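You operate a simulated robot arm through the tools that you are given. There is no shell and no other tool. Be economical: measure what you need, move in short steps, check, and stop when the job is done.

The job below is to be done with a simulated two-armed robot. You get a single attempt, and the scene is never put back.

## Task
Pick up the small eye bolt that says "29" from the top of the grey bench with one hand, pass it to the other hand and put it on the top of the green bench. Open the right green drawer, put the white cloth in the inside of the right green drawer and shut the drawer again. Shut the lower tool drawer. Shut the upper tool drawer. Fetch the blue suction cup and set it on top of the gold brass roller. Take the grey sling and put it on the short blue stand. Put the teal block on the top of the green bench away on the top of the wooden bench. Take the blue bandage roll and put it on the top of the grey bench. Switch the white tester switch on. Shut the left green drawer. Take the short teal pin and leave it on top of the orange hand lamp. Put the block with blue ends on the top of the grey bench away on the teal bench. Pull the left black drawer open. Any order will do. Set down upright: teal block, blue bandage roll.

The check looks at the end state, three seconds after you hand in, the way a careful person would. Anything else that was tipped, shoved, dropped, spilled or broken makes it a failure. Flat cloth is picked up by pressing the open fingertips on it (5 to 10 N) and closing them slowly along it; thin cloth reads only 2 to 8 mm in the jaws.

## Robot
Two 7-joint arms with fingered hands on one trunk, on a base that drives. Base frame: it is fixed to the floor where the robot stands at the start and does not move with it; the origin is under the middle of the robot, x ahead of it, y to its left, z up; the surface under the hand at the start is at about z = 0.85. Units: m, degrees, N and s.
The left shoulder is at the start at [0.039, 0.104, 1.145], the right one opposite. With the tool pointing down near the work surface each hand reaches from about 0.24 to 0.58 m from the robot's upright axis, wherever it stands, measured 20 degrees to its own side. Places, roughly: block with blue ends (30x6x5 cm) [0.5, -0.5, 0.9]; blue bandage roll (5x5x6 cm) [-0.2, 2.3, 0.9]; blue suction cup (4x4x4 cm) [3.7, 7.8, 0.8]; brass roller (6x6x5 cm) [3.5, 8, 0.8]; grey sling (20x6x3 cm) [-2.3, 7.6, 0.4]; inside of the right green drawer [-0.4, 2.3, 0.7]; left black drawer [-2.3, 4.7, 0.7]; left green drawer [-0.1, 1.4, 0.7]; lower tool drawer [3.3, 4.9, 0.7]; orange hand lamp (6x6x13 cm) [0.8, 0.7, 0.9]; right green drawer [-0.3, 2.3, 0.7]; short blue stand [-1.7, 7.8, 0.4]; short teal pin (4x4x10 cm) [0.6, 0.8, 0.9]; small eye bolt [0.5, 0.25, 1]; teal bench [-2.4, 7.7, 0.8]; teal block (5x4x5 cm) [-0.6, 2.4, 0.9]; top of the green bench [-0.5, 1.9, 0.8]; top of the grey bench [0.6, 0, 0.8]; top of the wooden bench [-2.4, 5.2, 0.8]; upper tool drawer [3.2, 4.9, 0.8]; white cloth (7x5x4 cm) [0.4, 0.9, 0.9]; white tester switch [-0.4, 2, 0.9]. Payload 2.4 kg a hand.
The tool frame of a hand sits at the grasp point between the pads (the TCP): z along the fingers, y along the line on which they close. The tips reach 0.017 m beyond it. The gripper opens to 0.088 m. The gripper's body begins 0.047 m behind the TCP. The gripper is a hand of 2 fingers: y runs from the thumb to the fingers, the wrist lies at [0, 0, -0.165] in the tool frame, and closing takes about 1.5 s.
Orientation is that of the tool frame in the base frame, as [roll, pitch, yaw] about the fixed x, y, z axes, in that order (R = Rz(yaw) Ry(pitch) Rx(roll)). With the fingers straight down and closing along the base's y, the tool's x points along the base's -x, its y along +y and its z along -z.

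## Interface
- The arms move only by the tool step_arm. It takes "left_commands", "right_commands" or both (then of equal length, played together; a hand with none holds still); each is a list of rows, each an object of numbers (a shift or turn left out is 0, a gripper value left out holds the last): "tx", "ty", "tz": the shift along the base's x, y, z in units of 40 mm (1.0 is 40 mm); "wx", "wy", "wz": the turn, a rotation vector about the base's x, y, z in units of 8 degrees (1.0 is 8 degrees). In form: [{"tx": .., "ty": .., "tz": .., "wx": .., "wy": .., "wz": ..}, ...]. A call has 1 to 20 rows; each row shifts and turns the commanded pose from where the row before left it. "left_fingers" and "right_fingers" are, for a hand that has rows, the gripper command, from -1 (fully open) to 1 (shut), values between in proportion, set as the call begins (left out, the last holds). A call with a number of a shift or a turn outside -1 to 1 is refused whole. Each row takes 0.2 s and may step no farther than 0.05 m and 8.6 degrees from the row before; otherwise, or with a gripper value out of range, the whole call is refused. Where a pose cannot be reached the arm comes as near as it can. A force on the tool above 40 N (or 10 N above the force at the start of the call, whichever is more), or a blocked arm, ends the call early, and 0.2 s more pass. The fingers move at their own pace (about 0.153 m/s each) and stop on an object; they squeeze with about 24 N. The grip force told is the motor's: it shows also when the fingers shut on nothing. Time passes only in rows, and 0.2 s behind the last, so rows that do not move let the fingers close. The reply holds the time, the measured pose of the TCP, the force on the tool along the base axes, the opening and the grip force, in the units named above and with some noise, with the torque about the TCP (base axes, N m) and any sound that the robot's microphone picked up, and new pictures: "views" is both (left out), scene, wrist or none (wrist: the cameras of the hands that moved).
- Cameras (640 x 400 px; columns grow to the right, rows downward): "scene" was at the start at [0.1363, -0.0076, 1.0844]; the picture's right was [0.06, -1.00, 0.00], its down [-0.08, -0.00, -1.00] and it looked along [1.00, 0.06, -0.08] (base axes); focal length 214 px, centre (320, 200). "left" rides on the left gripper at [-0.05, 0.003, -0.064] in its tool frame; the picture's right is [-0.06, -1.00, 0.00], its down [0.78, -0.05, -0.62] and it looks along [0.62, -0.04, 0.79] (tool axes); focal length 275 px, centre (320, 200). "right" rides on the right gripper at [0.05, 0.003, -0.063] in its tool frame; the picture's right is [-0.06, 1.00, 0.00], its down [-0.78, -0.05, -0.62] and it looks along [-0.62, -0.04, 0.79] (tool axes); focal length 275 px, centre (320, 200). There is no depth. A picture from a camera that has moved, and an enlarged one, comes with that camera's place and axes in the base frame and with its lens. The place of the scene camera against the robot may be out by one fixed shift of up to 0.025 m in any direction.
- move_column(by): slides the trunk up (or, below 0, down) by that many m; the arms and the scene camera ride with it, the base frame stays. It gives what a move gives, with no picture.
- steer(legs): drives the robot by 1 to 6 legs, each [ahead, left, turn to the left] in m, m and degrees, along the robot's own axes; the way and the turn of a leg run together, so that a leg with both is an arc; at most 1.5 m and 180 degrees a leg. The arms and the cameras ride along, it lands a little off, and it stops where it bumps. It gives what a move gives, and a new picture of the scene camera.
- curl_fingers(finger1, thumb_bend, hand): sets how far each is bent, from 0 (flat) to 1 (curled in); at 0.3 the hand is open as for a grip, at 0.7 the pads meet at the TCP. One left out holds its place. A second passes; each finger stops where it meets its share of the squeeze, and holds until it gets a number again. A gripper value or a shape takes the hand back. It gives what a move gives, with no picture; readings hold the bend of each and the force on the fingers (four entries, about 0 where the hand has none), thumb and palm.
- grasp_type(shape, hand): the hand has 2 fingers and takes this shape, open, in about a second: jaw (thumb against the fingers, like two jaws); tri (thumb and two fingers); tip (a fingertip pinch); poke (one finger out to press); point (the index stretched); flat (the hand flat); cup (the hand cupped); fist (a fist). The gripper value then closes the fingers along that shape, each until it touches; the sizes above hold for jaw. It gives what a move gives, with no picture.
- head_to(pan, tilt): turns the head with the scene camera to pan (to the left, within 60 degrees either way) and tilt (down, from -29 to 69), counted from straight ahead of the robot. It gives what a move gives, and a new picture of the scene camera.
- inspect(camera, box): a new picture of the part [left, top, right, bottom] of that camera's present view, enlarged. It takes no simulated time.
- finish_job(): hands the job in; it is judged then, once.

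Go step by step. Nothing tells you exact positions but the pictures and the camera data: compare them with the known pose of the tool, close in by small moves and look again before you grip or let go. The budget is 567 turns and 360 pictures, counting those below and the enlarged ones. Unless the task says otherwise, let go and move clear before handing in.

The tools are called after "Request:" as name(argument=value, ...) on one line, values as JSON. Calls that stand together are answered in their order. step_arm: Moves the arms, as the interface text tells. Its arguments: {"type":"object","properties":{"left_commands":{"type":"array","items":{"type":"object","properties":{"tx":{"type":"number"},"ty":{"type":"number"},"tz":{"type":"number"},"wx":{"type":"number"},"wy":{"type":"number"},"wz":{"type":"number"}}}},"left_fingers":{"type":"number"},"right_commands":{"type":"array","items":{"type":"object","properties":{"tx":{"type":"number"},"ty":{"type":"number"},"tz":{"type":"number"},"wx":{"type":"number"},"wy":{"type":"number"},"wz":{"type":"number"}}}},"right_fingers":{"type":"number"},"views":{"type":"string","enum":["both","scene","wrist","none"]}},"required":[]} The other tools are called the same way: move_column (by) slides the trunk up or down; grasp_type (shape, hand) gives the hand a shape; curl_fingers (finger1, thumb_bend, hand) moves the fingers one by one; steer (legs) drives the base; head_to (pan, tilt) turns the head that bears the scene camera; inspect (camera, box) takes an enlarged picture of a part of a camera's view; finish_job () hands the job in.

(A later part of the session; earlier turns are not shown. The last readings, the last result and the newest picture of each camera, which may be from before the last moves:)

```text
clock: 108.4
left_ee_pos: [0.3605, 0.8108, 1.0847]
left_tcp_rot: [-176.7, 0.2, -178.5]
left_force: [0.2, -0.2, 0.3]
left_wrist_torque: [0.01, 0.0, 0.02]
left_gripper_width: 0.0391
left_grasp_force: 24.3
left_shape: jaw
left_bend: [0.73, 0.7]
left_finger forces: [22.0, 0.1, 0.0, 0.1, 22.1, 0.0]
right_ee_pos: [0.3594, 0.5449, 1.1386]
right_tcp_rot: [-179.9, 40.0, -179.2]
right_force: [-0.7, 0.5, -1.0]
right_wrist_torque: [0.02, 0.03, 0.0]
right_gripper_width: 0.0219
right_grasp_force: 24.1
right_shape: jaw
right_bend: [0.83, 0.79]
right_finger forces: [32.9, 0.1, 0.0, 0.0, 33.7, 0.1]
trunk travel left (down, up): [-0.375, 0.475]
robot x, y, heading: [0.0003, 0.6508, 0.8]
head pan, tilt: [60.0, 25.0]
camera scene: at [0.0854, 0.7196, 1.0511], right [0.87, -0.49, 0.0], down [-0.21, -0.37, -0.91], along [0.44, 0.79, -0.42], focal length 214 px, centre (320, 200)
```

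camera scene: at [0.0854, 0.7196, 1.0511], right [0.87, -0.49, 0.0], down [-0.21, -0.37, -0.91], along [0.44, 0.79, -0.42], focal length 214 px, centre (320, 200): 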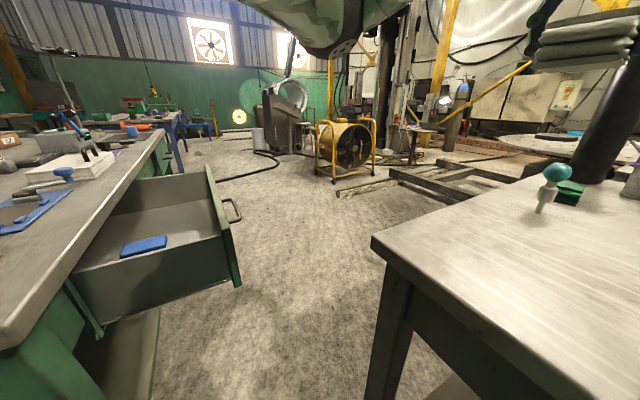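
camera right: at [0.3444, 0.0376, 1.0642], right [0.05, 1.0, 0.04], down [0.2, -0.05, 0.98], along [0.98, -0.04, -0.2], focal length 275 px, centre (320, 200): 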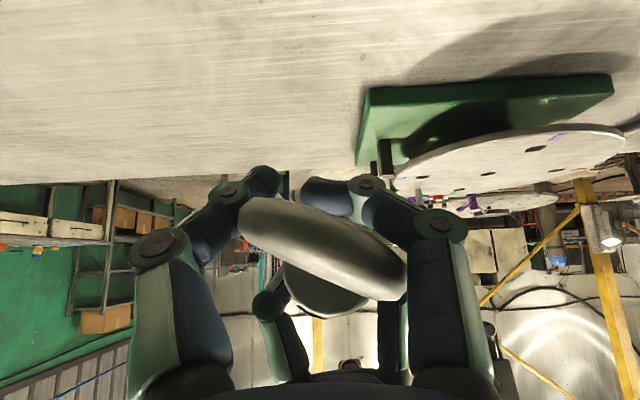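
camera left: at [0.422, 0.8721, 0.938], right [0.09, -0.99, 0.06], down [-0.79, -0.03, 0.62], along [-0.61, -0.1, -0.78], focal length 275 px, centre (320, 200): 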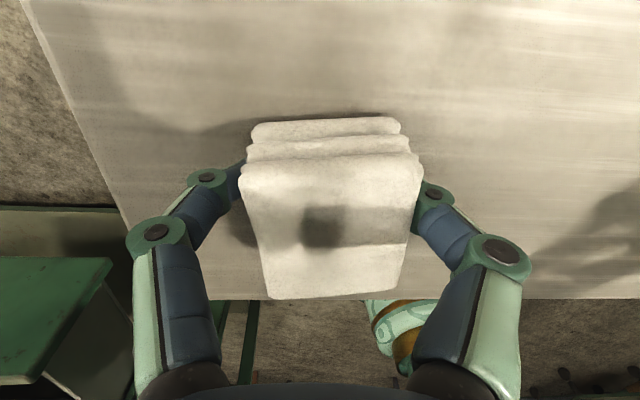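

I see the open left green drawer, its front at about x 0.12 and y 1.14–1.77, nearly blocking the passage past the grey bench corner. I'll turn towards it and push it shut first, keeping the cloth in the left hand.

Request:
steer(legs=[[-0.05, 0, 0], [0, 0, 60]])

Request:
head_to(pan=0, tilt=40)

```text
clock: 112.0
left_ee_pos: [-0.015, 1.0473, 1.0858]
left_tcp_rot: [-176.6, 0.2, -117.9]
left_force: [-0.1, 0.3, -0.6]
left_wrist_torque: [-0.02, 0.01, 0.0]
left_gripper_width: 0.0391
left_grasp_force: 23.5
left_shape: jaw
left_bend: [0.73, 0.7]
left_finger forces: [22.0, 0.0, 0.0, 0.0, 22.0, 0.0]
right_ee_pos: [0.2174, 0.9158, 1.1393]
right_tcp_rot: [-179.9, 40.0, -118.6]
right_force: [0.8, 0.3, -2.3]
right_wrist_torque: [-0.06, 0.01, -0.01]
right_gripper_width: 0.022
right_grasp_force: 24.1
right_shape: jaw
right_bend: [0.83, 0.79]
right_finger forces: [32.8, 0.0, 0.0, 0.0, 33.9, 0.1]
trunk travel left (down, up): [-0.375, 0.475]
robot x, y, heading: [-0.0565, 0.6469, 61.2]
head pan, tilt: [60.0, 25.0]
camera scene: at [-0.0731, 0.744, 1.0511], right [0.85, 0.52, 0.0], down [0.22, -0.36, -0.91], along [-0.47, 0.77, -0.42], focal length 214 px, centre (320, 200)
```

scene: 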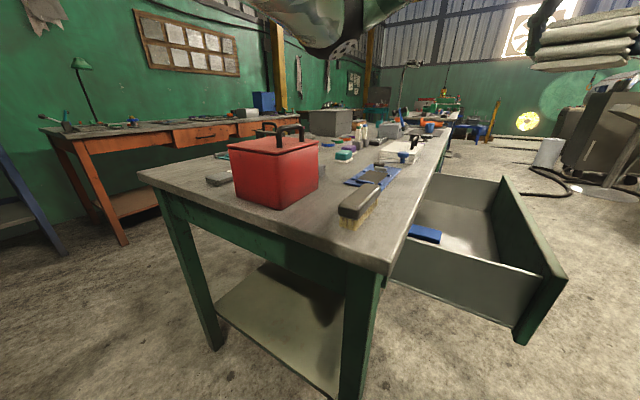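

```text
clock: 113.3
left_ee_pos: [-0.0151, 1.0469, 1.086]
left_tcp_rot: [-176.6, 0.1, -118.0]
left_force: [0.1, -0.4, -0.8]
left_wrist_torque: [-0.01, -0.02, -0.01]
left_gripper_width: 0.0391
left_grasp_force: 23.6
left_shape: jaw
left_bend: [0.73, 0.7]
left_finger forces: [21.9, 0.0, 0.0, 0.0, 22.0, 0.1]
right_ee_pos: [0.217, 0.9152, 1.1383]
right_tcp_rot: [-179.9, 40.1, -118.5]
right_force: [0.5, -0.7, -1.8]
right_wrist_torque: [-0.05, -0.02, -0.01]
right_gripper_width: 0.022
right_grasp_force: 23.7
right_shape: jaw
right_bend: [0.83, 0.79]
right_finger forces: [32.9, 0.0, 0.0, 0.0, 33.8, 0.0]
trunk travel left (down, up): [-0.375, 0.475]
robot x, y, heading: [-0.0532, 0.6517, 61.3]
head pan, tilt: [0.0, 40.0]
camera scene: at [0.0156, 0.74, 1.0278], right [0.88, -0.48, 0.0], down [-0.31, -0.56, -0.77], along [0.37, 0.67, -0.64], focal length 214 px, centre (320, 200)
```

scene: 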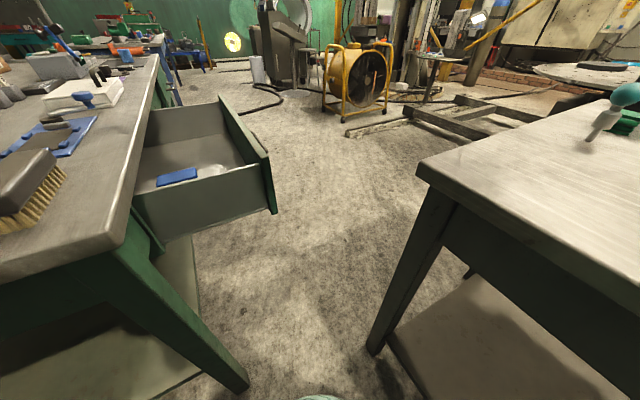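

The green bench's front edge is at about x −0.10, from y 0.93 to 2.7, leaving only a 0.39 m gap between the two benches. I'll look down to see how wide my own base is.

Request:
head_to(pan=0, tilt=69)

```text
clock: 114.2
left_ee_pos: [-0.0138, 1.0463, 1.0848]
left_tcp_rot: [-176.7, 0.1, -117.9]
left_force: [0.1, -0.7, -1.5]
left_wrist_torque: [0.01, -0.01, -0.01]
left_gripper_width: 0.0389
left_grasp_force: 24.0
left_shape: jaw
left_bend: [0.73, 0.7]
left_finger forces: [22.0, 0.1, 0.0, 0.1, 22.0, 0.0]
right_ee_pos: [0.2184, 0.916, 1.1388]
right_tcp_rot: [-180.0, 39.9, -118.5]
right_force: [-0.4, 0.0, -0.5]
right_wrist_torque: [0.0, -0.02, -0.04]
right_gripper_width: 0.0222
right_grasp_force: 24.0
right_shape: jaw
right_bend: [0.83, 0.79]
right_finger forces: [32.9, 0.0, 0.1, 0.0, 33.8, 0.1]
trunk travel left (down, up): [-0.375, 0.475]
robot x, y, heading: [-0.0524, 0.6521, 61.4]
head pan, tilt: [0.0, 68.8]
camera scene: at [0.0017, 0.7145, 0.9917], right [0.88, -0.48, 0.0], down [-0.45, -0.82, -0.36], along [0.17, 0.32, -0.93], focal length 214 px, centre (320, 200)
```

scene: 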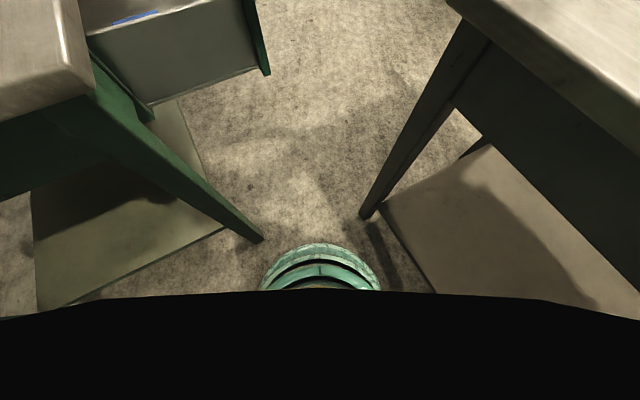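

My base has a radius of about 0.22 m and the gap between the legs is about 0.45 m, which is too tight. I'll look for a way around the green bench's far side instead.

Request:
steer(legs=[[-0.15, 0, 0], [0, 0, 75]])

Request:
head_to(pan=0, tilt=20)

```text
clock: 118.9
left_ee_pos: [-0.4995, 0.6568, 1.0849]
left_tcp_rot: [-176.7, 0.2, -42.6]
left_force: [-0.5, -0.2, 0.1]
left_wrist_torque: [0.02, -0.01, 0.01]
left_gripper_width: 0.0392
left_grasp_force: 24.1
left_shape: jaw
left_bend: [0.73, 0.7]
left_finger forces: [21.9, 0.0, 0.0, 0.0, 22.1, 0.1]
right_ee_pos: [-0.313, 0.8479, 1.1378]
right_tcp_rot: [-180.0, 40.0, -43.2]
right_force: [0.6, 0.4, -1.4]
right_wrist_torque: [-0.04, 0.0, -0.01]
right_gripper_width: 0.0219
right_grasp_force: 23.6
right_shape: jaw
right_bend: [0.83, 0.79]
right_finger forces: [32.9, 0.0, 0.0, 0.1, 33.8, 0.0]
trunk travel left (down, up): [-0.375, 0.475]
robot x, y, heading: [-0.128, 0.5221, 137.0]
head pan, tilt: [0.0, 68.8]
camera scene: at [-0.1755, 0.5651, 0.9917], right [0.68, 0.73, 0.0], down [0.68, -0.64, -0.36], along [-0.26, 0.25, -0.93], focal length 214 px, centre (320, 200)
```

scene: 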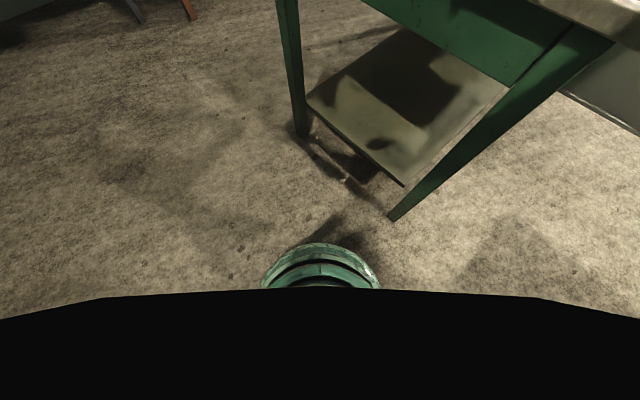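

```text
clock: 120.0
left_ee_pos: [-0.4999, 0.6581, 1.0854]
left_tcp_rot: [-176.6, 0.2, -42.7]
left_force: [0.4, 0.7, -0.5]
left_wrist_torque: [-0.02, 0.05, -0.01]
left_gripper_width: 0.0389
left_grasp_force: 23.5
left_shape: jaw
left_bend: [0.73, 0.7]
left_finger forces: [22.1, 0.0, 0.0, 0.1, 22.0, 0.0]
right_ee_pos: [-0.3143, 0.8486, 1.1383]
right_tcp_rot: [-179.9, 40.0, -43.3]
right_force: [-0.2, 0.1, -1.2]
right_wrist_torque: [0.0, -0.04, 0.01]
right_gripper_width: 0.022
right_grasp_force: 23.8
right_shape: jaw
right_bend: [0.83, 0.79]
right_finger forces: [32.8, 0.0, 0.0, 0.0, 33.8, 0.0]
trunk travel left (down, up): [-0.375, 0.475]
robot x, y, heading: [-0.1252, 0.5179, 136.7]
head pan, tilt: [0.0, 20.0]
camera scene: at [-0.2027, 0.5906, 1.0591], right [0.68, 0.73, 0.0], down [0.25, -0.23, -0.94], along [-0.69, 0.64, -0.34], focal length 214 px, centre (320, 200)
```

scene: 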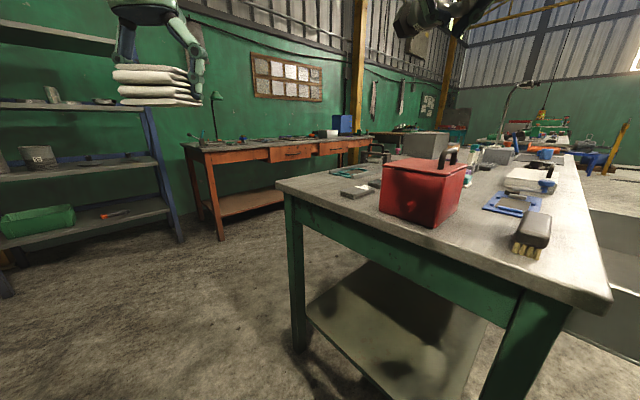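

The passage behind the green bench, around x −1.35, looks clear. I'll drive around that way.

Request:
steer(legs=[[0, 0, 43], [1.2, 0, 0], [0, 0, -90], [0.8, 0, 0]])

```text
clock: 135.8
left_ee_pos: [-1.4576, 1.7179, 1.085]
left_tcp_rot: [-176.8, 0.2, -90.4]
left_force: [0.7, -0.9, -1.0]
left_wrist_torque: [-0.01, 0.04, 0.0]
left_gripper_width: 0.0389
left_grasp_force: 24.1
left_shape: jaw
left_bend: [0.73, 0.7]
left_finger forces: [21.9, 0.0, 0.0, 0.1, 21.8, 0.0]
right_ee_pos: [-1.1909, 1.7085, 1.1381]
right_tcp_rot: [-180.0, 40.1, -91.1]
right_force: [0.1, 0.2, -0.6]
right_wrist_torque: [-0.03, 0.03, -0.02]
right_gripper_width: 0.0219
right_grasp_force: 24.2
right_shape: jaw
right_bend: [0.83, 0.79]
right_finger forces: [33.0, 0.1, 0.1, 0.0, 34.1, 0.0]
trunk travel left (down, up): [-0.375, 0.475]
robot x, y, heading: [-1.3089, 1.352, 89.1]
head pan, tilt: [0.0, 20.0]
camera scene: at [-1.2929, 1.4596, 1.0592], right [1.0, -0.02, 0.0], down [-0.01, -0.34, -0.94], along [0.02, 0.94, -0.34], focal length 214 px, centre (320, 200)
```

scene: 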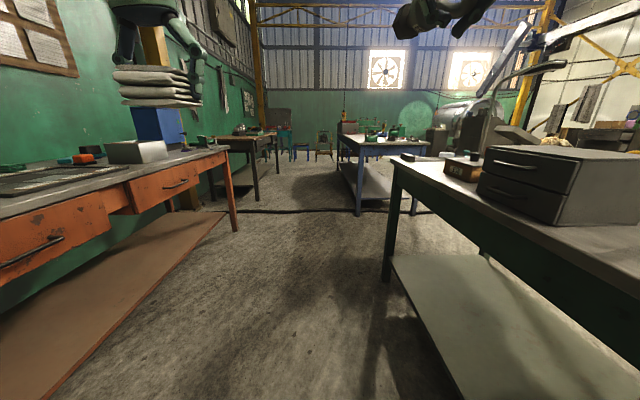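

The far end of the green bench is at y ≈ 2.65 and there's open floor beyond it. I'll continue around.

Request:
steer(legs=[[1.4, 0, 0], [0.45, 0, 0], [0, 0, -90], [0.9, 0, 0]])

```text
clock: 153.2
left_ee_pos: [0.0055, 3.2832, 1.0852]
left_tcp_rot: [-176.7, 0.2, 178.1]
left_force: [0.0, 1.3, 0.5]
left_wrist_torque: [-0.02, -0.02, -0.01]
left_gripper_width: 0.0391
left_grasp_force: 24.0
left_shape: jaw
left_bend: [0.73, 0.7]
left_finger forces: [21.9, 0.0, 0.0, 0.0, 21.8, 0.0]
right_ee_pos: [-0.0093, 3.0175, 1.1388]
right_tcp_rot: [-179.9, 40.0, 177.6]
right_force: [-0.8, 1.3, -0.9]
right_wrist_torque: [-0.02, 0.03, 0.03]
right_gripper_width: 0.0217
right_grasp_force: 24.4
right_shape: jaw
right_bend: [0.83, 0.79]
right_finger forces: [32.8, 0.0, 0.0, 0.0, 33.8, 0.0]
trunk travel left (down, up): [-0.375, 0.475]
robot x, y, heading: [-0.3678, 3.1447, -2.4]
head pan, tilt: [0.0, 20.0]
camera scene: at [-0.2294, 3.1262, 1.0592], right [-0.04, -1.0, 0.0], down [-0.34, 0.01, -0.94], along [0.94, -0.04, -0.34], focal length 214 px, centre (320, 200)
```

scene: 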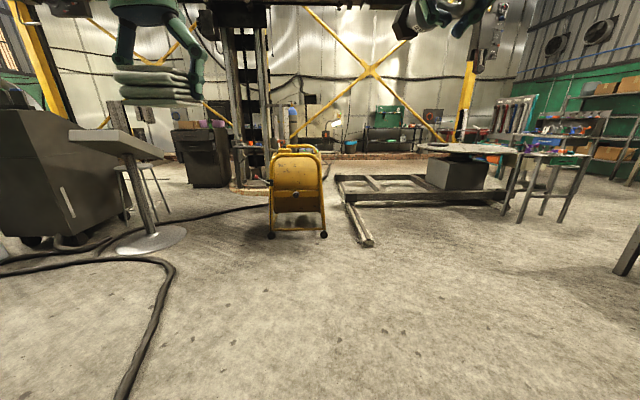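

The floor is clear. I'll go on to x ≈ 0.5, turn to face the green bench and move along it.

Request:
steer(legs=[[0.9, 0, 0], [0, 0, -178], [0, 0.85, 0]])

Request:
head_to(pan=0, tilt=30)

```text
clock: 169.2
left_ee_pos: [0.1917, 2.0912, 1.0857]
left_tcp_rot: [-176.7, 0.2, 2.4]
left_force: [-0.8, -0.4, -1.3]
left_wrist_torque: [0.01, 0.01, 0.01]
left_gripper_width: 0.0386
left_grasp_force: 23.9
left_shape: jaw
left_bend: [0.73, 0.7]
left_finger forces: [21.9, 0.1, 0.1, 0.1, 21.7, 0.0]
right_ee_pos: [0.1843, 2.3552, 1.1381]
right_tcp_rot: [-179.9, 40.0, 2.1]
right_force: [-0.2, -0.1, -1.3]
right_wrist_torque: [0.03, -0.02, 0.0]
right_gripper_width: 0.0206
right_grasp_force: 23.9
right_shape: jaw
right_bend: [0.83, 0.79]
right_finger forces: [32.1, 0.1, 0.0, 0.0, 33.5, 0.0]
trunk travel left (down, up): [-0.375, 0.475]
robot x, y, heading: [0.5488, 2.2565, -177.9]
head pan, tilt: [0.0, 20.0]
camera scene: at [0.441, 2.2393, 1.0592], right [-0.03, 1.0, 0.0], down [0.34, 0.01, -0.94], along [-0.94, -0.03, -0.34], focal length 214 px, centre (320, 200)
```

scene: 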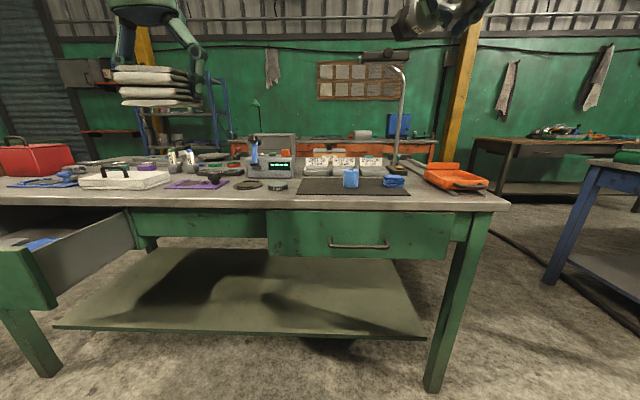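

```text
clock: 169.9
left_ee_pos: [0.1906, 2.09, 1.0852]
left_tcp_rot: [-176.7, 0.3, 2.5]
left_force: [-0.1, -0.1, -0.7]
left_wrist_torque: [0.02, -0.03, 0.0]
left_gripper_width: 0.0388
left_grasp_force: 23.8
left_shape: jaw
left_bend: [0.73, 0.7]
left_finger forces: [21.9, 0.0, 0.0, 0.0, 22.0, 0.1]
right_ee_pos: [0.1862, 2.3563, 1.1385]
right_tcp_rot: [-179.9, 40.1, 1.9]
right_force: [0.9, 0.2, -1.5]
right_wrist_torque: [0.0, -0.05, 0.01]
right_gripper_width: 0.0209
right_grasp_force: 23.7
right_shape: jaw
right_bend: [0.83, 0.79]
right_finger forces: [32.2, 0.1, 0.0, 0.0, 33.5, 0.1]
trunk travel left (down, up): [-0.375, 0.475]
robot x, y, heading: [0.5496, 2.2579, -178.1]
head pan, tilt: [0.0, 30.0]
camera scene: at [0.4436, 2.2395, 1.0432], right [-0.03, 1.0, 0.0], down [0.5, 0.02, -0.87], along [-0.87, -0.03, -0.5], focal length 214 px, centre (320, 200)
```

scene: 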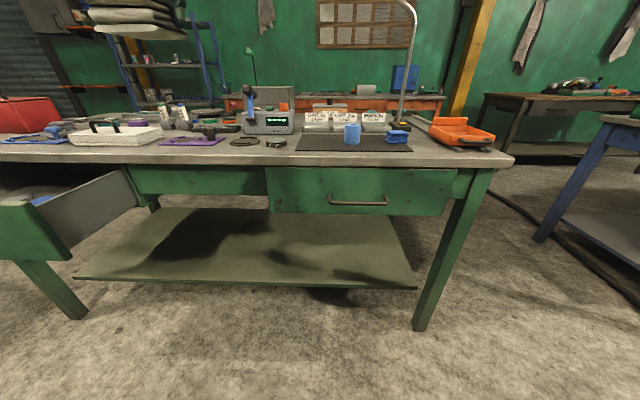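

The right green drawer is closed, with its bar handle facing me. I'll enlarge the objects on the bench top.

Request:
inspect(camera="scene", box=[180, 60, 420, 220])

Request:
inspect(camera="scene", box=[20, 60, 260, 220])

```text
2.50 times, centred on (300, 140) of scene
camera zoom: at [0.4436, 2.2395, 1.0432], right [-0.03, 1.0, 0.0], down [0.5, 0.02, -0.87], along [-0.87, -0.03, -0.5], focal length 536 px, centre (370, 350)
```

zoom: 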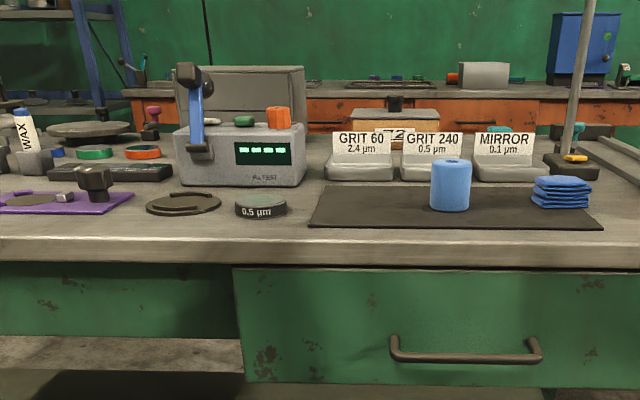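

```text
2.50 times, centred on (140, 140) of scene
camera zoom: at [0.4436, 2.2395, 1.0432], right [-0.03, 1.0, 0.0], down [0.5, 0.02, -0.87], along [-0.87, -0.03, -0.5], focal length 536 px, centre (770, 350)
```

zoom: 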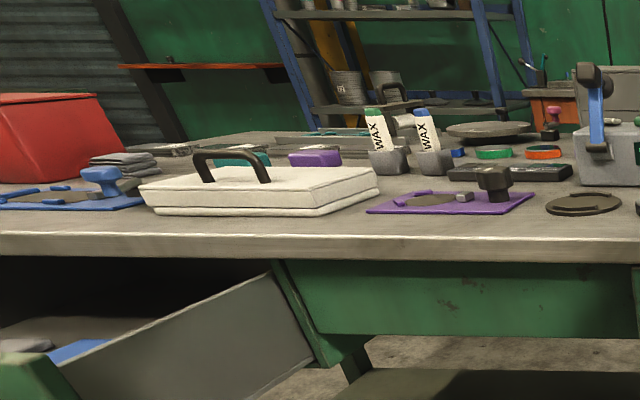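

The blue bandage roll stands on the black mat. I'll move closer and find a free spot on the bench top for the bolt.

Request:
steer(legs=[[0.25, 0, 0]])

Request:
step_arm(right_commands=[{"tz": 0.3}], views="both")

```text
clock: 171.8
left_ee_pos: [-0.0603, 2.0844, 1.0852]
left_tcp_rot: [-176.7, 0.0, 2.1]
left_force: [0.3, 0.0, -0.2]
left_wrist_torque: [0.02, 0.0, 0.02]
left_gripper_width: 0.0387
left_grasp_force: 24.2
left_shape: jaw
left_bend: [0.73, 0.7]
left_finger forces: [21.9, 0.0, 0.0, 0.0, 21.9, 0.1]
right_ee_pos: [-0.0642, 2.3521, 1.1378]
right_tcp_rot: [-179.9, 39.9, 1.6]
right_force: [-0.6, 0.5, -1.3]
right_wrist_torque: [-0.01, -0.02, 0.0]
right_gripper_width: 0.021
right_grasp_force: 24.5
right_shape: jaw
right_bend: [0.83, 0.79]
right_finger forces: [32.3, 0.1, 0.0, 0.1, 33.4, 0.0]
trunk travel left (down, up): [-0.375, 0.475]
robot x, y, heading: [0.3026, 2.2496, -178.5]
head pan, tilt: [0.0, 30.0]
camera scene: at [0.1936, 2.2327, 1.0431], right [-0.03, 1.0, 0.0], down [0.5, 0.01, -0.87], along [-0.87, -0.02, -0.5], focal length 214 px, centre (320, 200)
```

scene: 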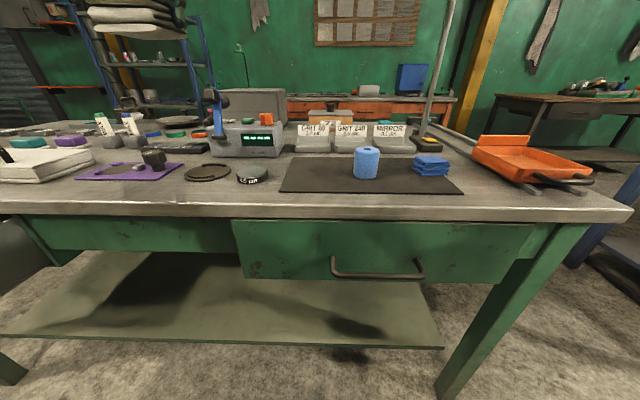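

```text
clock: 172.2
left_ee_pos: [-0.0599, 2.0853, 1.085]
left_tcp_rot: [-176.8, 0.2, 2.1]
left_force: [0.4, 0.2, -0.8]
left_wrist_torque: [0.01, -0.01, -0.01]
left_gripper_width: 0.0387
left_grasp_force: 23.9
left_shape: jaw
left_bend: [0.73, 0.7]
left_finger forces: [22.0, 0.0, 0.0, 0.1, 22.0, 0.0]
right_ee_pos: [-0.0625, 2.3512, 1.1493]
right_tcp_rot: [-179.7, 39.9, 1.7]
right_force: [-0.5, 0.9, -1.3]
right_wrist_torque: [-0.01, -0.05, 0.0]
right_gripper_width: 0.021
right_grasp_force: 23.8
right_shape: jaw
right_bend: [0.83, 0.79]
right_finger forces: [32.3, 0.0, 0.1, 0.0, 33.4, 0.0]
trunk travel left (down, up): [-0.375, 0.475]
robot x, y, heading: [0.3021, 2.2472, -178.4]
head pan, tilt: [0.0, 30.0]
camera scene: at [0.194, 2.2327, 1.0431], right [-0.03, 1.0, 0.0], down [0.5, 0.01, -0.87], along [-0.87, -0.02, -0.5], focal length 214 px, centre (320, 200)
camera right: at [0.0175, 2.3509, 1.1651], right [-0.02, -1.0, 0.04], down [-0.21, 0.04, 0.98], along [-0.98, 0.01, -0.21], focal length 275 px, centre (320, 200)
```

scene: 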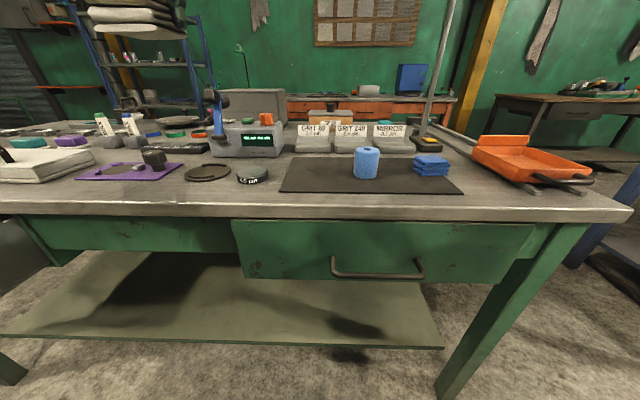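
right: 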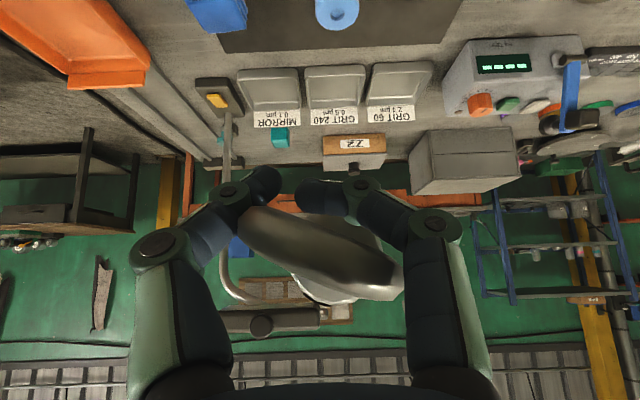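

There's a free strip of bench near [−0.22, 2.555], between the mat and the orange tray. I'll strafe right so the right hand can lay the bolt there.

Request:
steer(legs=[[0.05, -0.25, 0]])

Request:
step_arm(right_commands=[{"wy": -1}, {"wy": -0.9}, {"ty": 0.3}], views="both")

```text
clock: 174.0
left_ee_pos: [-0.1177, 2.3313, 1.0858]
left_tcp_rot: [-176.8, 0.2, 2.3]
left_force: [-0.1, 0.1, -0.9]
left_wrist_torque: [-0.02, -0.01, 0.03]
left_gripper_width: 0.0388
left_grasp_force: 24.3
left_shape: jaw
left_bend: [0.73, 0.7]
left_finger forces: [21.9, 0.1, 0.0, 0.0, 21.9, 0.1]
right_ee_pos: [-0.1206, 2.598, 1.1497]
right_tcp_rot: [-179.9, 40.0, 1.8]
right_force: [-0.5, -0.4, -0.9]
right_wrist_torque: [0.02, -0.01, -0.01]
right_gripper_width: 0.0209
right_grasp_force: 23.3
right_shape: jaw
right_bend: [0.83, 0.79]
right_finger forces: [32.2, 0.0, 0.0, 0.1, 33.5, 0.0]
trunk travel left (down, up): [-0.375, 0.475]
robot x, y, heading: [0.2439, 2.4964, -178.3]
head pan, tilt: [0.0, 30.0]
camera scene: at [0.1369, 2.4805, 1.0431], right [-0.03, 1.0, 0.0], down [0.5, 0.02, -0.87], along [-0.87, -0.03, -0.5], focal length 214 px, centre (320, 200)
```

scene: 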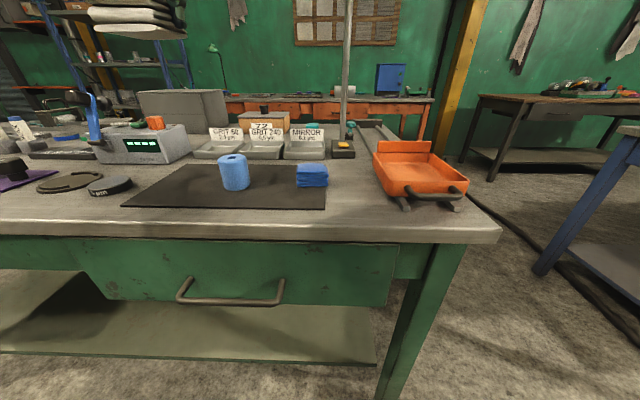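

```text
clock: 174.8
left_ee_pos: [-0.1174, 2.3308, 1.0852]
left_tcp_rot: [-176.7, 0.2, 2.3]
left_force: [-0.6, -0.9, -0.5]
left_wrist_torque: [-0.03, 0.01, -0.01]
left_gripper_width: 0.0385
left_grasp_force: 23.8
left_shape: jaw
left_bend: [0.73, 0.7]
left_finger forces: [21.8, 0.1, 0.0, 0.0, 21.9, 0.0]
right_ee_pos: [-0.1204, 2.6111, 1.1494]
right_tcp_rot: [179.6, 24.6, 1.6]
right_force: [-0.8, -0.3, -1.8]
right_wrist_torque: [0.0, -0.07, -0.01]
right_gripper_width: 0.0205
right_grasp_force: 24.0
right_shape: jaw
right_bend: [0.83, 0.79]
right_finger forces: [32.2, 0.0, 0.0, 0.1, 33.5, 0.0]
trunk travel left (down, up): [-0.375, 0.475]
robot x, y, heading: [0.2449, 2.496, -178.3]
head pan, tilt: [0.0, 30.0]
camera scene: at [0.137, 2.4803, 1.0431], right [-0.03, 1.0, 0.0], down [0.5, 0.02, -0.87], along [-0.87, -0.03, -0.5], focal length 214 px, centre (320, 200)
camera right: at [-0.0466, 2.6096, 1.185], right [-0.03, -1.0, 0.03], down [-0.46, 0.04, 0.89], along [-0.89, 0.01, -0.46], focal length 275 px, centre (320, 200)
```

scene: 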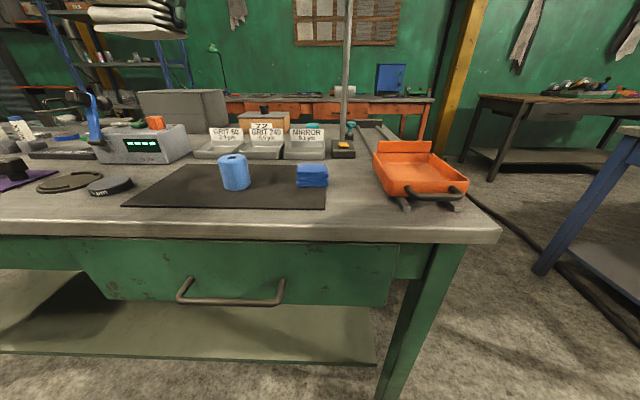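
right: 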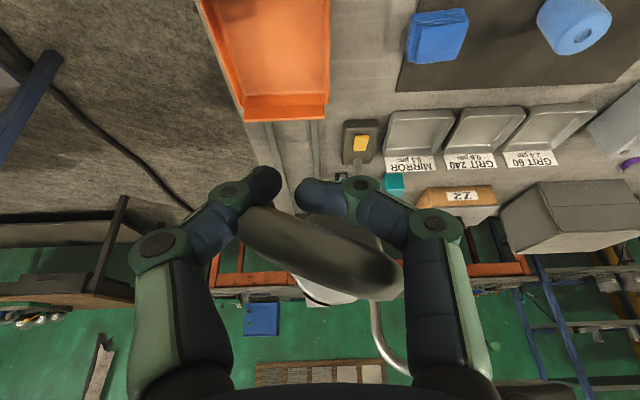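

The gap is centred at y ≈ 2.545. I'll bring the bolt down to just above it.

Request:
step_arm(right_commands=[{"tx": -0.3, "ty": -0.55, "tz": -0.7}, {"tx": -0.3, "ty": -0.55, "tz": -0.7}, {"tx": -0.3, "ty": -0.55, "tz": -0.7}, {"tx": -0.3, "tz": -0.9}, {"tx": -0.3, "tz": -0.9}, {"tx": -0.3, "tz": -0.9}, {"tx": -0.2, "tz": -0.8}], views="both")

```text
clock: 176.4
left_ee_pos: [-0.1177, 2.3321, 1.0854]
left_tcp_rot: [-176.8, 0.1, 2.4]
left_force: [0.4, -0.1, -1.3]
left_wrist_torque: [0.04, 0.04, 0.02]
left_gripper_width: 0.0386
left_grasp_force: 23.5
left_shape: jaw
left_bend: [0.73, 0.7]
left_finger forces: [21.9, 0.0, 0.1, 0.1, 21.9, 0.1]
right_ee_pos: [-0.2025, 2.5444, 0.928]
right_tcp_rot: [179.6, 24.8, 1.6]
right_force: [-0.6, 0.3, -1.3]
right_wrist_torque: [0.02, -0.03, -0.01]
right_gripper_width: 0.0205
right_grasp_force: 23.9
right_shape: jaw
right_bend: [0.83, 0.79]
right_finger forces: [32.2, 0.0, 0.1, 0.0, 33.9, 0.1]
trunk travel left (down, up): [-0.375, 0.475]
robot x, y, heading: [0.2489, 2.4991, -178.0]
head pan, tilt: [0.0, 30.0]
camera scene: at [0.1369, 2.4802, 1.0431], right [-0.03, 1.0, 0.0], down [0.5, 0.02, -0.87], along [-0.87, -0.03, -0.5], focal length 214 px, centre (320, 200)
camera right: at [-0.1279, 2.5431, 0.9628], right [-0.03, -1.0, 0.03], down [-0.45, 0.04, 0.89], along [-0.89, 0.01, -0.45], focal length 275 px, centre (320, 200)
```

scene: 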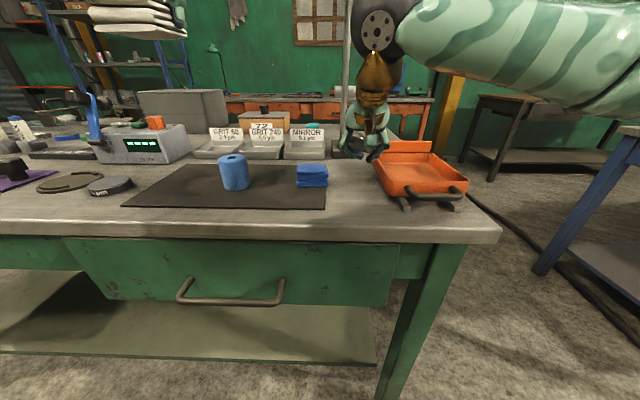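
right: 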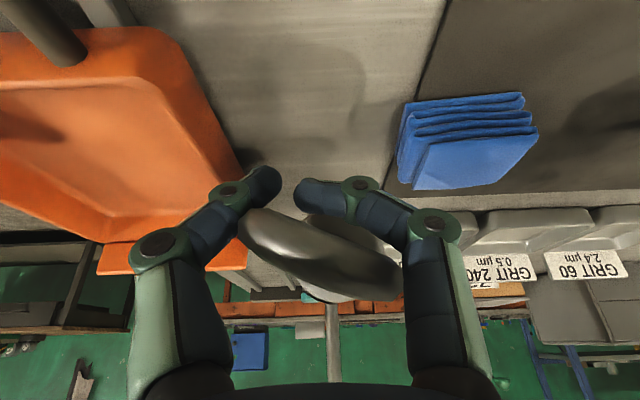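

It's clear on both sides. I'll shift 8 mm away from the tray and lower slowly until contact.

Request:
step_arm(right_commands=[{"ty": -0.2, "tz": -0.4}, {"tz": -0.4}, {"tz": -0.2}, {"tz": -0.15}, {"tz": -0.15}], views="wrist")

```text
clock: 177.6
left_ee_pos: [-0.1171, 2.331, 1.0857]
left_tcp_rot: [-176.7, 0.2, 2.5]
left_force: [0.1, 0.0, -0.2]
left_wrist_torque: [0.0, -0.02, 0.02]
left_gripper_width: 0.0388
left_grasp_force: 23.5
left_shape: jaw
left_bend: [0.73, 0.7]
left_finger forces: [21.9, 0.0, 0.1, 0.0, 21.8, 0.0]
right_ee_pos: [-0.2015, 2.5363, 0.8756]
right_tcp_rot: [179.6, 24.7, 1.6]
right_force: [1.4, 0.4, -1.4]
right_wrist_torque: [0.02, -0.02, -0.05]
right_gripper_width: 0.0203
right_grasp_force: 23.8
right_shape: jaw
right_bend: [0.83, 0.79]
right_finger forces: [32.2, 0.0, 0.0, 0.0, 33.9, 0.0]
trunk travel left (down, up): [-0.375, 0.475]
robot x, y, heading: [0.2447, 2.4958, -178.1]
head pan, tilt: [0.0, 30.0]
camera right: at [-0.1275, 2.536, 0.9102], right [-0.03, -1.0, 0.03], down [-0.45, 0.04, 0.89], along [-0.89, 0.01, -0.45], focal length 275 px, centre (320, 200)
```

right: 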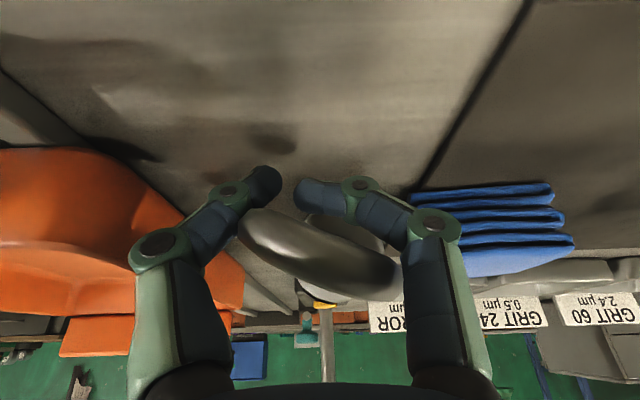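

There's no contact yet, so I'll keep lowering in small steps.

Request:
step_arm(right_commands=[{"tz": -0.1}, {"tz": -0.1}, {"tz": -0.1}], views="none")

```text
clock: 178.4
left_ee_pos: [-0.114, 2.331, 1.0864]
left_tcp_rot: [-176.7, 0.3, 2.3]
left_force: [-0.3, -0.9, -0.2]
left_wrist_torque: [-0.02, -0.01, 0.02]
left_gripper_width: 0.039
left_grasp_force: 24.1
left_shape: jaw
left_bend: [0.73, 0.7]
left_finger forces: [21.9, 0.0, 0.1, 0.0, 21.9, 0.1]
right_ee_pos: [-0.2014, 2.5354, 0.8661]
right_tcp_rot: [179.4, 25.2, 1.4]
right_force: [0.1, 3.8, 23.5]
right_wrist_torque: [0.54, 0.06, -0.04]
right_gripper_width: 0.0217
right_grasp_force: 23.9
right_shape: jaw
right_bend: [0.83, 0.82]
right_finger forces: [33.0, 0.0, 0.0, 0.0, 59.4, 0.0]
trunk travel left (down, up): [-0.375, 0.475]
robot x, y, heading: [0.2437, 2.4969, -178.1]
head pan, tilt: [0.0, 30.0]
```

Contact. I'll back off 3 mm and open slowly.

Request:
step_arm(right_commands=[{"tz": 0.1}, {}], views="none")

Request:
step_arm(right_commands=[{}, {}, {}, {}], right_fingers=0.4, views="none")

Request:
step_arm(right_commands=[{}, {}, {}, {}], right_fingers=-0.6, views="wrist")

```text
clock: 179.0
left_ee_pos: [-0.1166, 2.3315, 1.085]
left_tcp_rot: [-176.7, 0.2, 2.5]
left_force: [0.2, 0.9, -1.7]
left_wrist_torque: [0.02, 0.01, -0.01]
left_gripper_width: 0.0389
left_grasp_force: 24.3
left_shape: jaw
left_bend: [0.73, 0.7]
left_finger forces: [21.9, 0.1, 0.0, 0.0, 21.9, 0.0]
right_ee_pos: [-0.199, 2.5366, 0.8655]
right_tcp_rot: [179.6, 24.7, 1.6]
right_force: [-2.4, -0.3, 7.0]
right_wrist_torque: [0.17, 0.06, 0.07]
right_gripper_width: 0.0213
right_grasp_force: 24.2
right_shape: jaw
right_bend: [0.83, 0.81]
right_finger forces: [32.9, 0.1, 0.0, 0.0, 42.4, 0.1]
trunk travel left (down, up): [-0.375, 0.475]
robot x, y, heading: [0.2434, 2.4964, -178.1]
head pan, tilt: [0.0, 30.0]
```

```text
clock: 180.0
left_ee_pos: [-0.1154, 2.3308, 1.0849]
left_tcp_rot: [-176.8, 0.1, 2.5]
left_force: [-0.1, -0.4, -0.1]
left_wrist_torque: [0.02, 0.01, 0.01]
left_gripper_width: 0.0384
left_grasp_force: 23.5
left_shape: jaw
left_bend: [0.73, 0.7]
left_finger forces: [21.9, 0.0, 0.1, 0.0, 21.9, 0.0]
right_ee_pos: [-0.2002, 2.5361, 0.8667]
right_tcp_rot: [179.6, 24.8, 1.5]
right_force: [2.0, -0.2, 6.8]
right_wrist_torque: [0.06, -0.02, -0.03]
right_gripper_width: 0.0266
right_grasp_force: 0.1
right_shape: jaw
right_bend: [0.75, 0.72]
right_finger forces: [3.7, 0.0, 0.0, 0.0, 8.3, 0.1]
trunk travel left (down, up): [-0.375, 0.475]
robot x, y, heading: [0.2462, 2.4942, -178.3]
head pan, tilt: [0.0, 30.0]
```

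```text
clock: 181.0
left_ee_pos: [-0.1167, 2.332, 1.0847]
left_tcp_rot: [-176.7, 0.2, 2.5]
left_force: [-0.4, -0.5, -0.6]
left_wrist_torque: [-0.03, 0.02, -0.02]
left_gripper_width: 0.0387
left_grasp_force: 24.1
left_shape: jaw
left_bend: [0.73, 0.7]
left_finger forces: [22.1, 0.0, 0.1, 0.0, 21.9, 0.0]
right_ee_pos: [-0.2004, 2.5359, 0.8654]
right_tcp_rot: [179.6, 25.0, 1.5]
right_force: [-1.1, -0.8, 10.5]
right_wrist_torque: [0.16, 0.05, -0.04]
right_gripper_width: 0.069
right_grasp_force: 0.0
right_shape: jaw
right_bend: [0.61, 0.57]
right_finger forces: [3.1, 0.0, 0.1, 0.0, 7.3, 0.1]
trunk travel left (down, up): [-0.375, 0.475]
robot x, y, heading: [0.2433, 2.4992, -178.1]
head pan, tilt: [0.0, 30.0]
camera right: at [-0.127, 2.5354, 0.9019], right [-0.03, -1.0, 0.03], down [-0.45, 0.04, 0.89], along [-0.89, 0.01, -0.45], focal length 275 px, centre (320, 200)
```

right: 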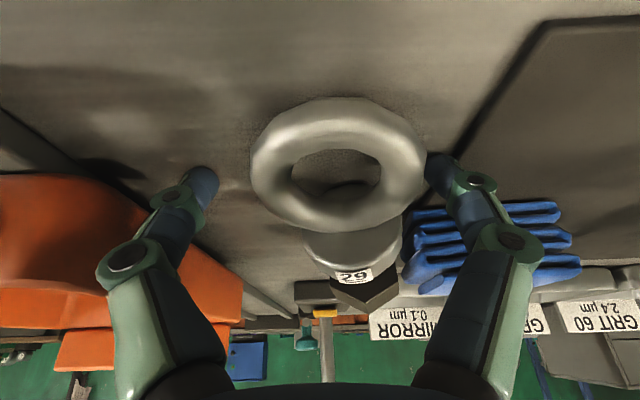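

The bolt lies on the bench. I'll withdraw straight up and back without opening further.

Request:
step_arm(right_commands=[{"tz": 0.15}, {"tx": 0.3, "tz": 0.7}, {"tx": 0.4, "tz": 0.8}, {"tx": 0.4, "tz": 0.8}, {"tx": 0.3, "tz": 0.9}, {"tz": 0.9}], views="both")

```text
clock: 182.4
left_ee_pos: [-0.1168, 2.3307, 1.0851]
left_tcp_rot: [-176.7, 0.2, 2.4]
left_force: [0.0, -0.8, -0.8]
left_wrist_torque: [0.03, 0.02, 0.03]
left_gripper_width: 0.0387
left_grasp_force: 23.9
left_shape: jaw
left_bend: [0.73, 0.7]
left_finger forces: [21.9, 0.0, 0.1, 0.0, 21.9, 0.0]
right_ee_pos: [-0.1429, 2.5368, 1.0363]
right_tcp_rot: [179.6, 24.7, 1.5]
right_force: [-0.6, 0.2, -0.4]
right_wrist_torque: [-0.02, -0.01, 0.02]
right_gripper_width: 0.0702
right_grasp_force: 0.1
right_shape: jaw
right_bend: [0.59, 0.55]
right_finger forces: [0.0, 0.0, 0.0, 0.0, 0.1, 0.1]
trunk travel left (down, up): [-0.375, 0.475]
robot x, y, heading: [0.2415, 2.494, -178.1]
head pan, tilt: [0.0, 30.0]
camera scene: at [0.1371, 2.4802, 1.0432], right [-0.03, 1.0, 0.0], down [0.5, 0.02, -0.87], along [-0.87, -0.03, -0.5], focal length 214 px, centre (320, 200)
camera right: at [-0.0694, 2.5366, 1.071], right [-0.03, -1.0, 0.03], down [-0.45, 0.04, 0.89], along [-0.89, 0.01, -0.45], focal length 275 px, centre (320, 200)
```

scene: 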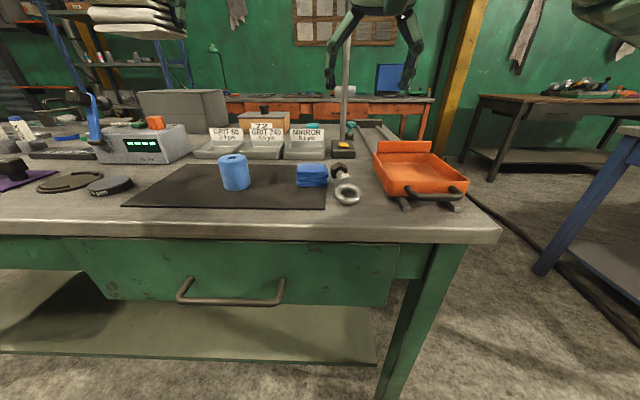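
right: 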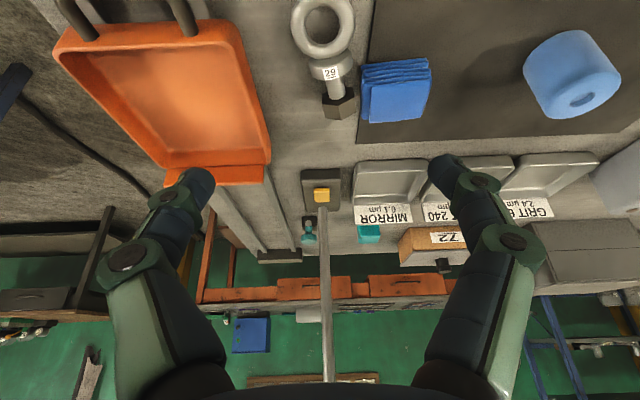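

The bolt is on the green bench. Next is the right drawer: I'll enlarge the handle to plan the hook.

Request:
inspect(camera="scene", box=[140, 230, 340, 330])

```text
3.20 times, centred on (240, 280) of scene
camera zoom: at [0.1371, 2.4802, 1.0432], right [-0.03, 1.0, 0.0], down [0.5, 0.02, -0.87], along [-0.87, -0.03, -0.5], focal length 686 px, centre (576, -56)
```

zoom: 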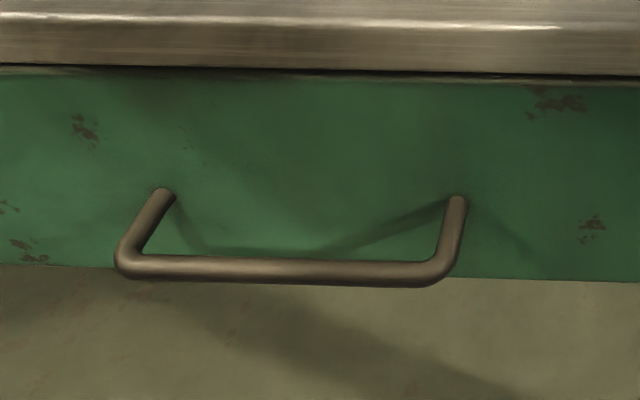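

The bar is at about [−0.064, y 2.26–2.41, z 0.75], with a gap of about 35 mm behind it. I'll reposition and close the right fingers to use as a hook.

Request:
steer(legs=[[-0.2, 0.28, 0]])

Request:
step_arm(right_commands=[{"wy": 1}, {"wy": 1}, {"tz": -0.7}, {"tz": -0.8}, {"tz": -0.8}], right_fingers=1, views="both")

```text
clock: 184.6
left_ee_pos: [0.0894, 2.0595, 1.0848]
left_tcp_rot: [-176.6, 0.2, 2.7]
left_force: [0.9, -0.6, -0.9]
left_wrist_torque: [-0.01, 0.01, -0.02]
left_gripper_width: 0.0387
left_grasp_force: 23.9
left_shape: jaw
left_bend: [0.73, 0.7]
left_finger forces: [21.9, 0.0, 0.1, 0.1, 21.9, 0.0]
right_ee_pos: [0.0614, 2.2642, 1.0353]
right_tcp_rot: [179.6, 24.8, 1.8]
right_force: [-0.1, -0.2, -0.4]
right_wrist_torque: [0.03, -0.04, 0.04]
right_gripper_width: 0.0704
right_grasp_force: 0.2
right_shape: jaw
right_bend: [0.59, 0.55]
right_finger forces: [0.0, 0.0, 0.0, 0.0, 0.1, 0.0]
trunk travel left (down, up): [-0.375, 0.475]
robot x, y, heading: [0.4505, 2.2286, -178.0]
head pan, tilt: [0.0, 30.0]
camera scene: at [0.3422, 2.2093, 1.0432], right [-0.04, 1.0, 0.0], down [0.5, 0.02, -0.87], along [-0.87, -0.03, -0.5], focal length 214 px, centre (320, 200)
```

scene: 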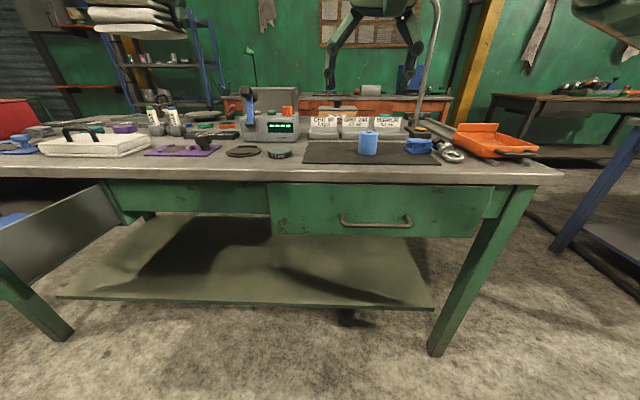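

```text
clock: 185.8
left_ee_pos: [0.0889, 2.0596, 1.0854]
left_tcp_rot: [-176.8, 0.3, 2.5]
left_force: [0.0, -0.2, -1.0]
left_wrist_torque: [0.0, 0.01, -0.01]
left_gripper_width: 0.0386
left_grasp_force: 23.9
left_shape: jaw
left_bend: [0.73, 0.7]
left_finger forces: [21.9, 0.0, 0.0, 0.0, 21.8, 0.0]
right_ee_pos: [0.0612, 2.2651, 0.9425]
right_tcp_rot: [-179.8, 40.8, 2.2]
right_force: [-0.8, -0.1, 0.4]
right_wrist_torque: [-0.01, 0.0, 0.02]
right_gripper_width: 0.0
right_grasp_force: 23.8
right_shape: jaw
right_bend: [0.55, 0.66]
right_finger forces: [0.1, 0.0, 0.0, 0.1, 0.0, 0.1]
trunk travel left (down, up): [-0.375, 0.475]
robot x, y, heading: [0.4506, 2.231, -177.9]
head pan, tilt: [0.0, 30.0]
camera scene: at [0.3421, 2.2094, 1.0431], right [-0.04, 1.0, 0.0], down [0.5, 0.02, -0.87], along [-0.87, -0.03, -0.5], focal length 214 px, centre (320, 200)
camera right: at [0.1422, 2.2652, 0.9564], right [-0.01, -1.0, 0.04], down [-0.19, 0.04, 0.98], along [-0.98, 0.0, -0.19], focal length 275 px, centre (320, 200)
```

scene: 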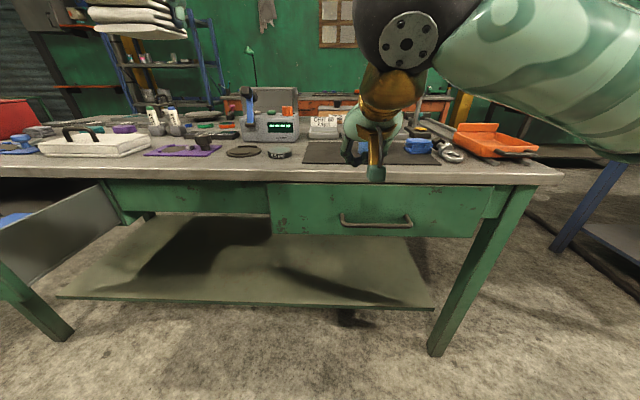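
right: 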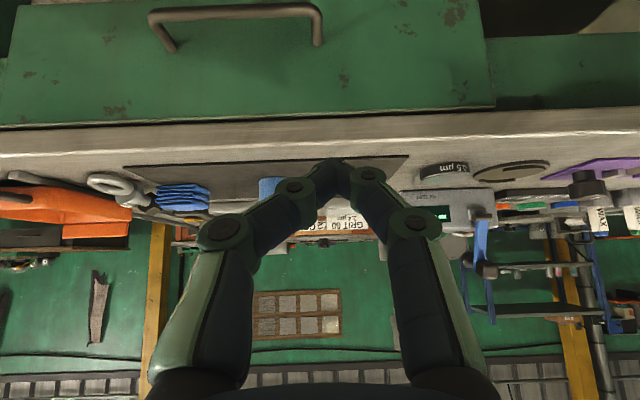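

I'll lower the hand in front of the drawer to triangulate the handle's height.

Request:
step_arm(right_commands=[{"tz": -0.8, "ty": 0.5, "tx": 0.2}, {"tz": -0.8, "ty": 0.5, "tx": 0.2}, {"tz": -0.8, "ty": 0.5}], views="wrist")

```text
clock: 186.6
left_ee_pos: [0.0885, 2.0595, 1.0859]
left_tcp_rot: [-176.7, 0.2, 2.6]
left_force: [-0.8, 1.0, -0.8]
left_wrist_torque: [-0.05, -0.01, -0.01]
left_gripper_width: 0.0389
left_grasp_force: 24.4
left_shape: jaw
left_bend: [0.73, 0.7]
left_finger forces: [21.9, 0.1, 0.0, 0.1, 21.8, 0.0]
right_ee_pos: [0.0782, 2.3271, 0.8447]
right_tcp_rot: [-179.8, 40.8, 2.2]
right_force: [0.4, 0.0, 0.1]
right_wrist_torque: [0.01, 0.01, 0.01]
right_gripper_width: 0.0
right_grasp_force: 23.6
right_shape: jaw
right_bend: [0.55, 0.66]
right_finger forces: [0.1, 0.1, 0.0, 0.1, 0.0, 0.0]
trunk travel left (down, up): [-0.375, 0.475]
robot x, y, heading: [0.4496, 2.2261, -178.0]
head pan, tilt: [0.0, 30.0]
camera right: at [0.1594, 2.3266, 0.8593], right [-0.01, -1.0, 0.04], down [-0.19, 0.04, 0.98], along [-0.98, 0.0, -0.19], focal length 275 px, centre (320, 200)
```

right: 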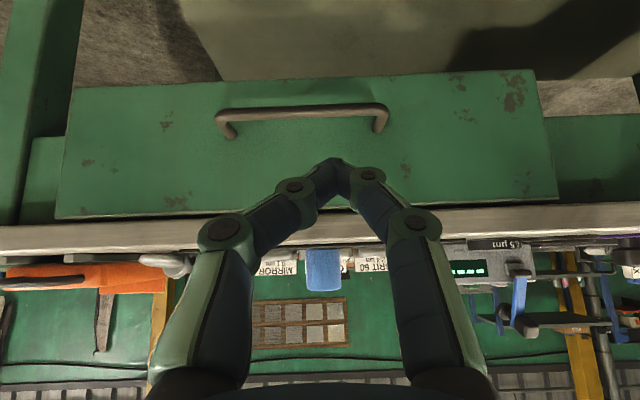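

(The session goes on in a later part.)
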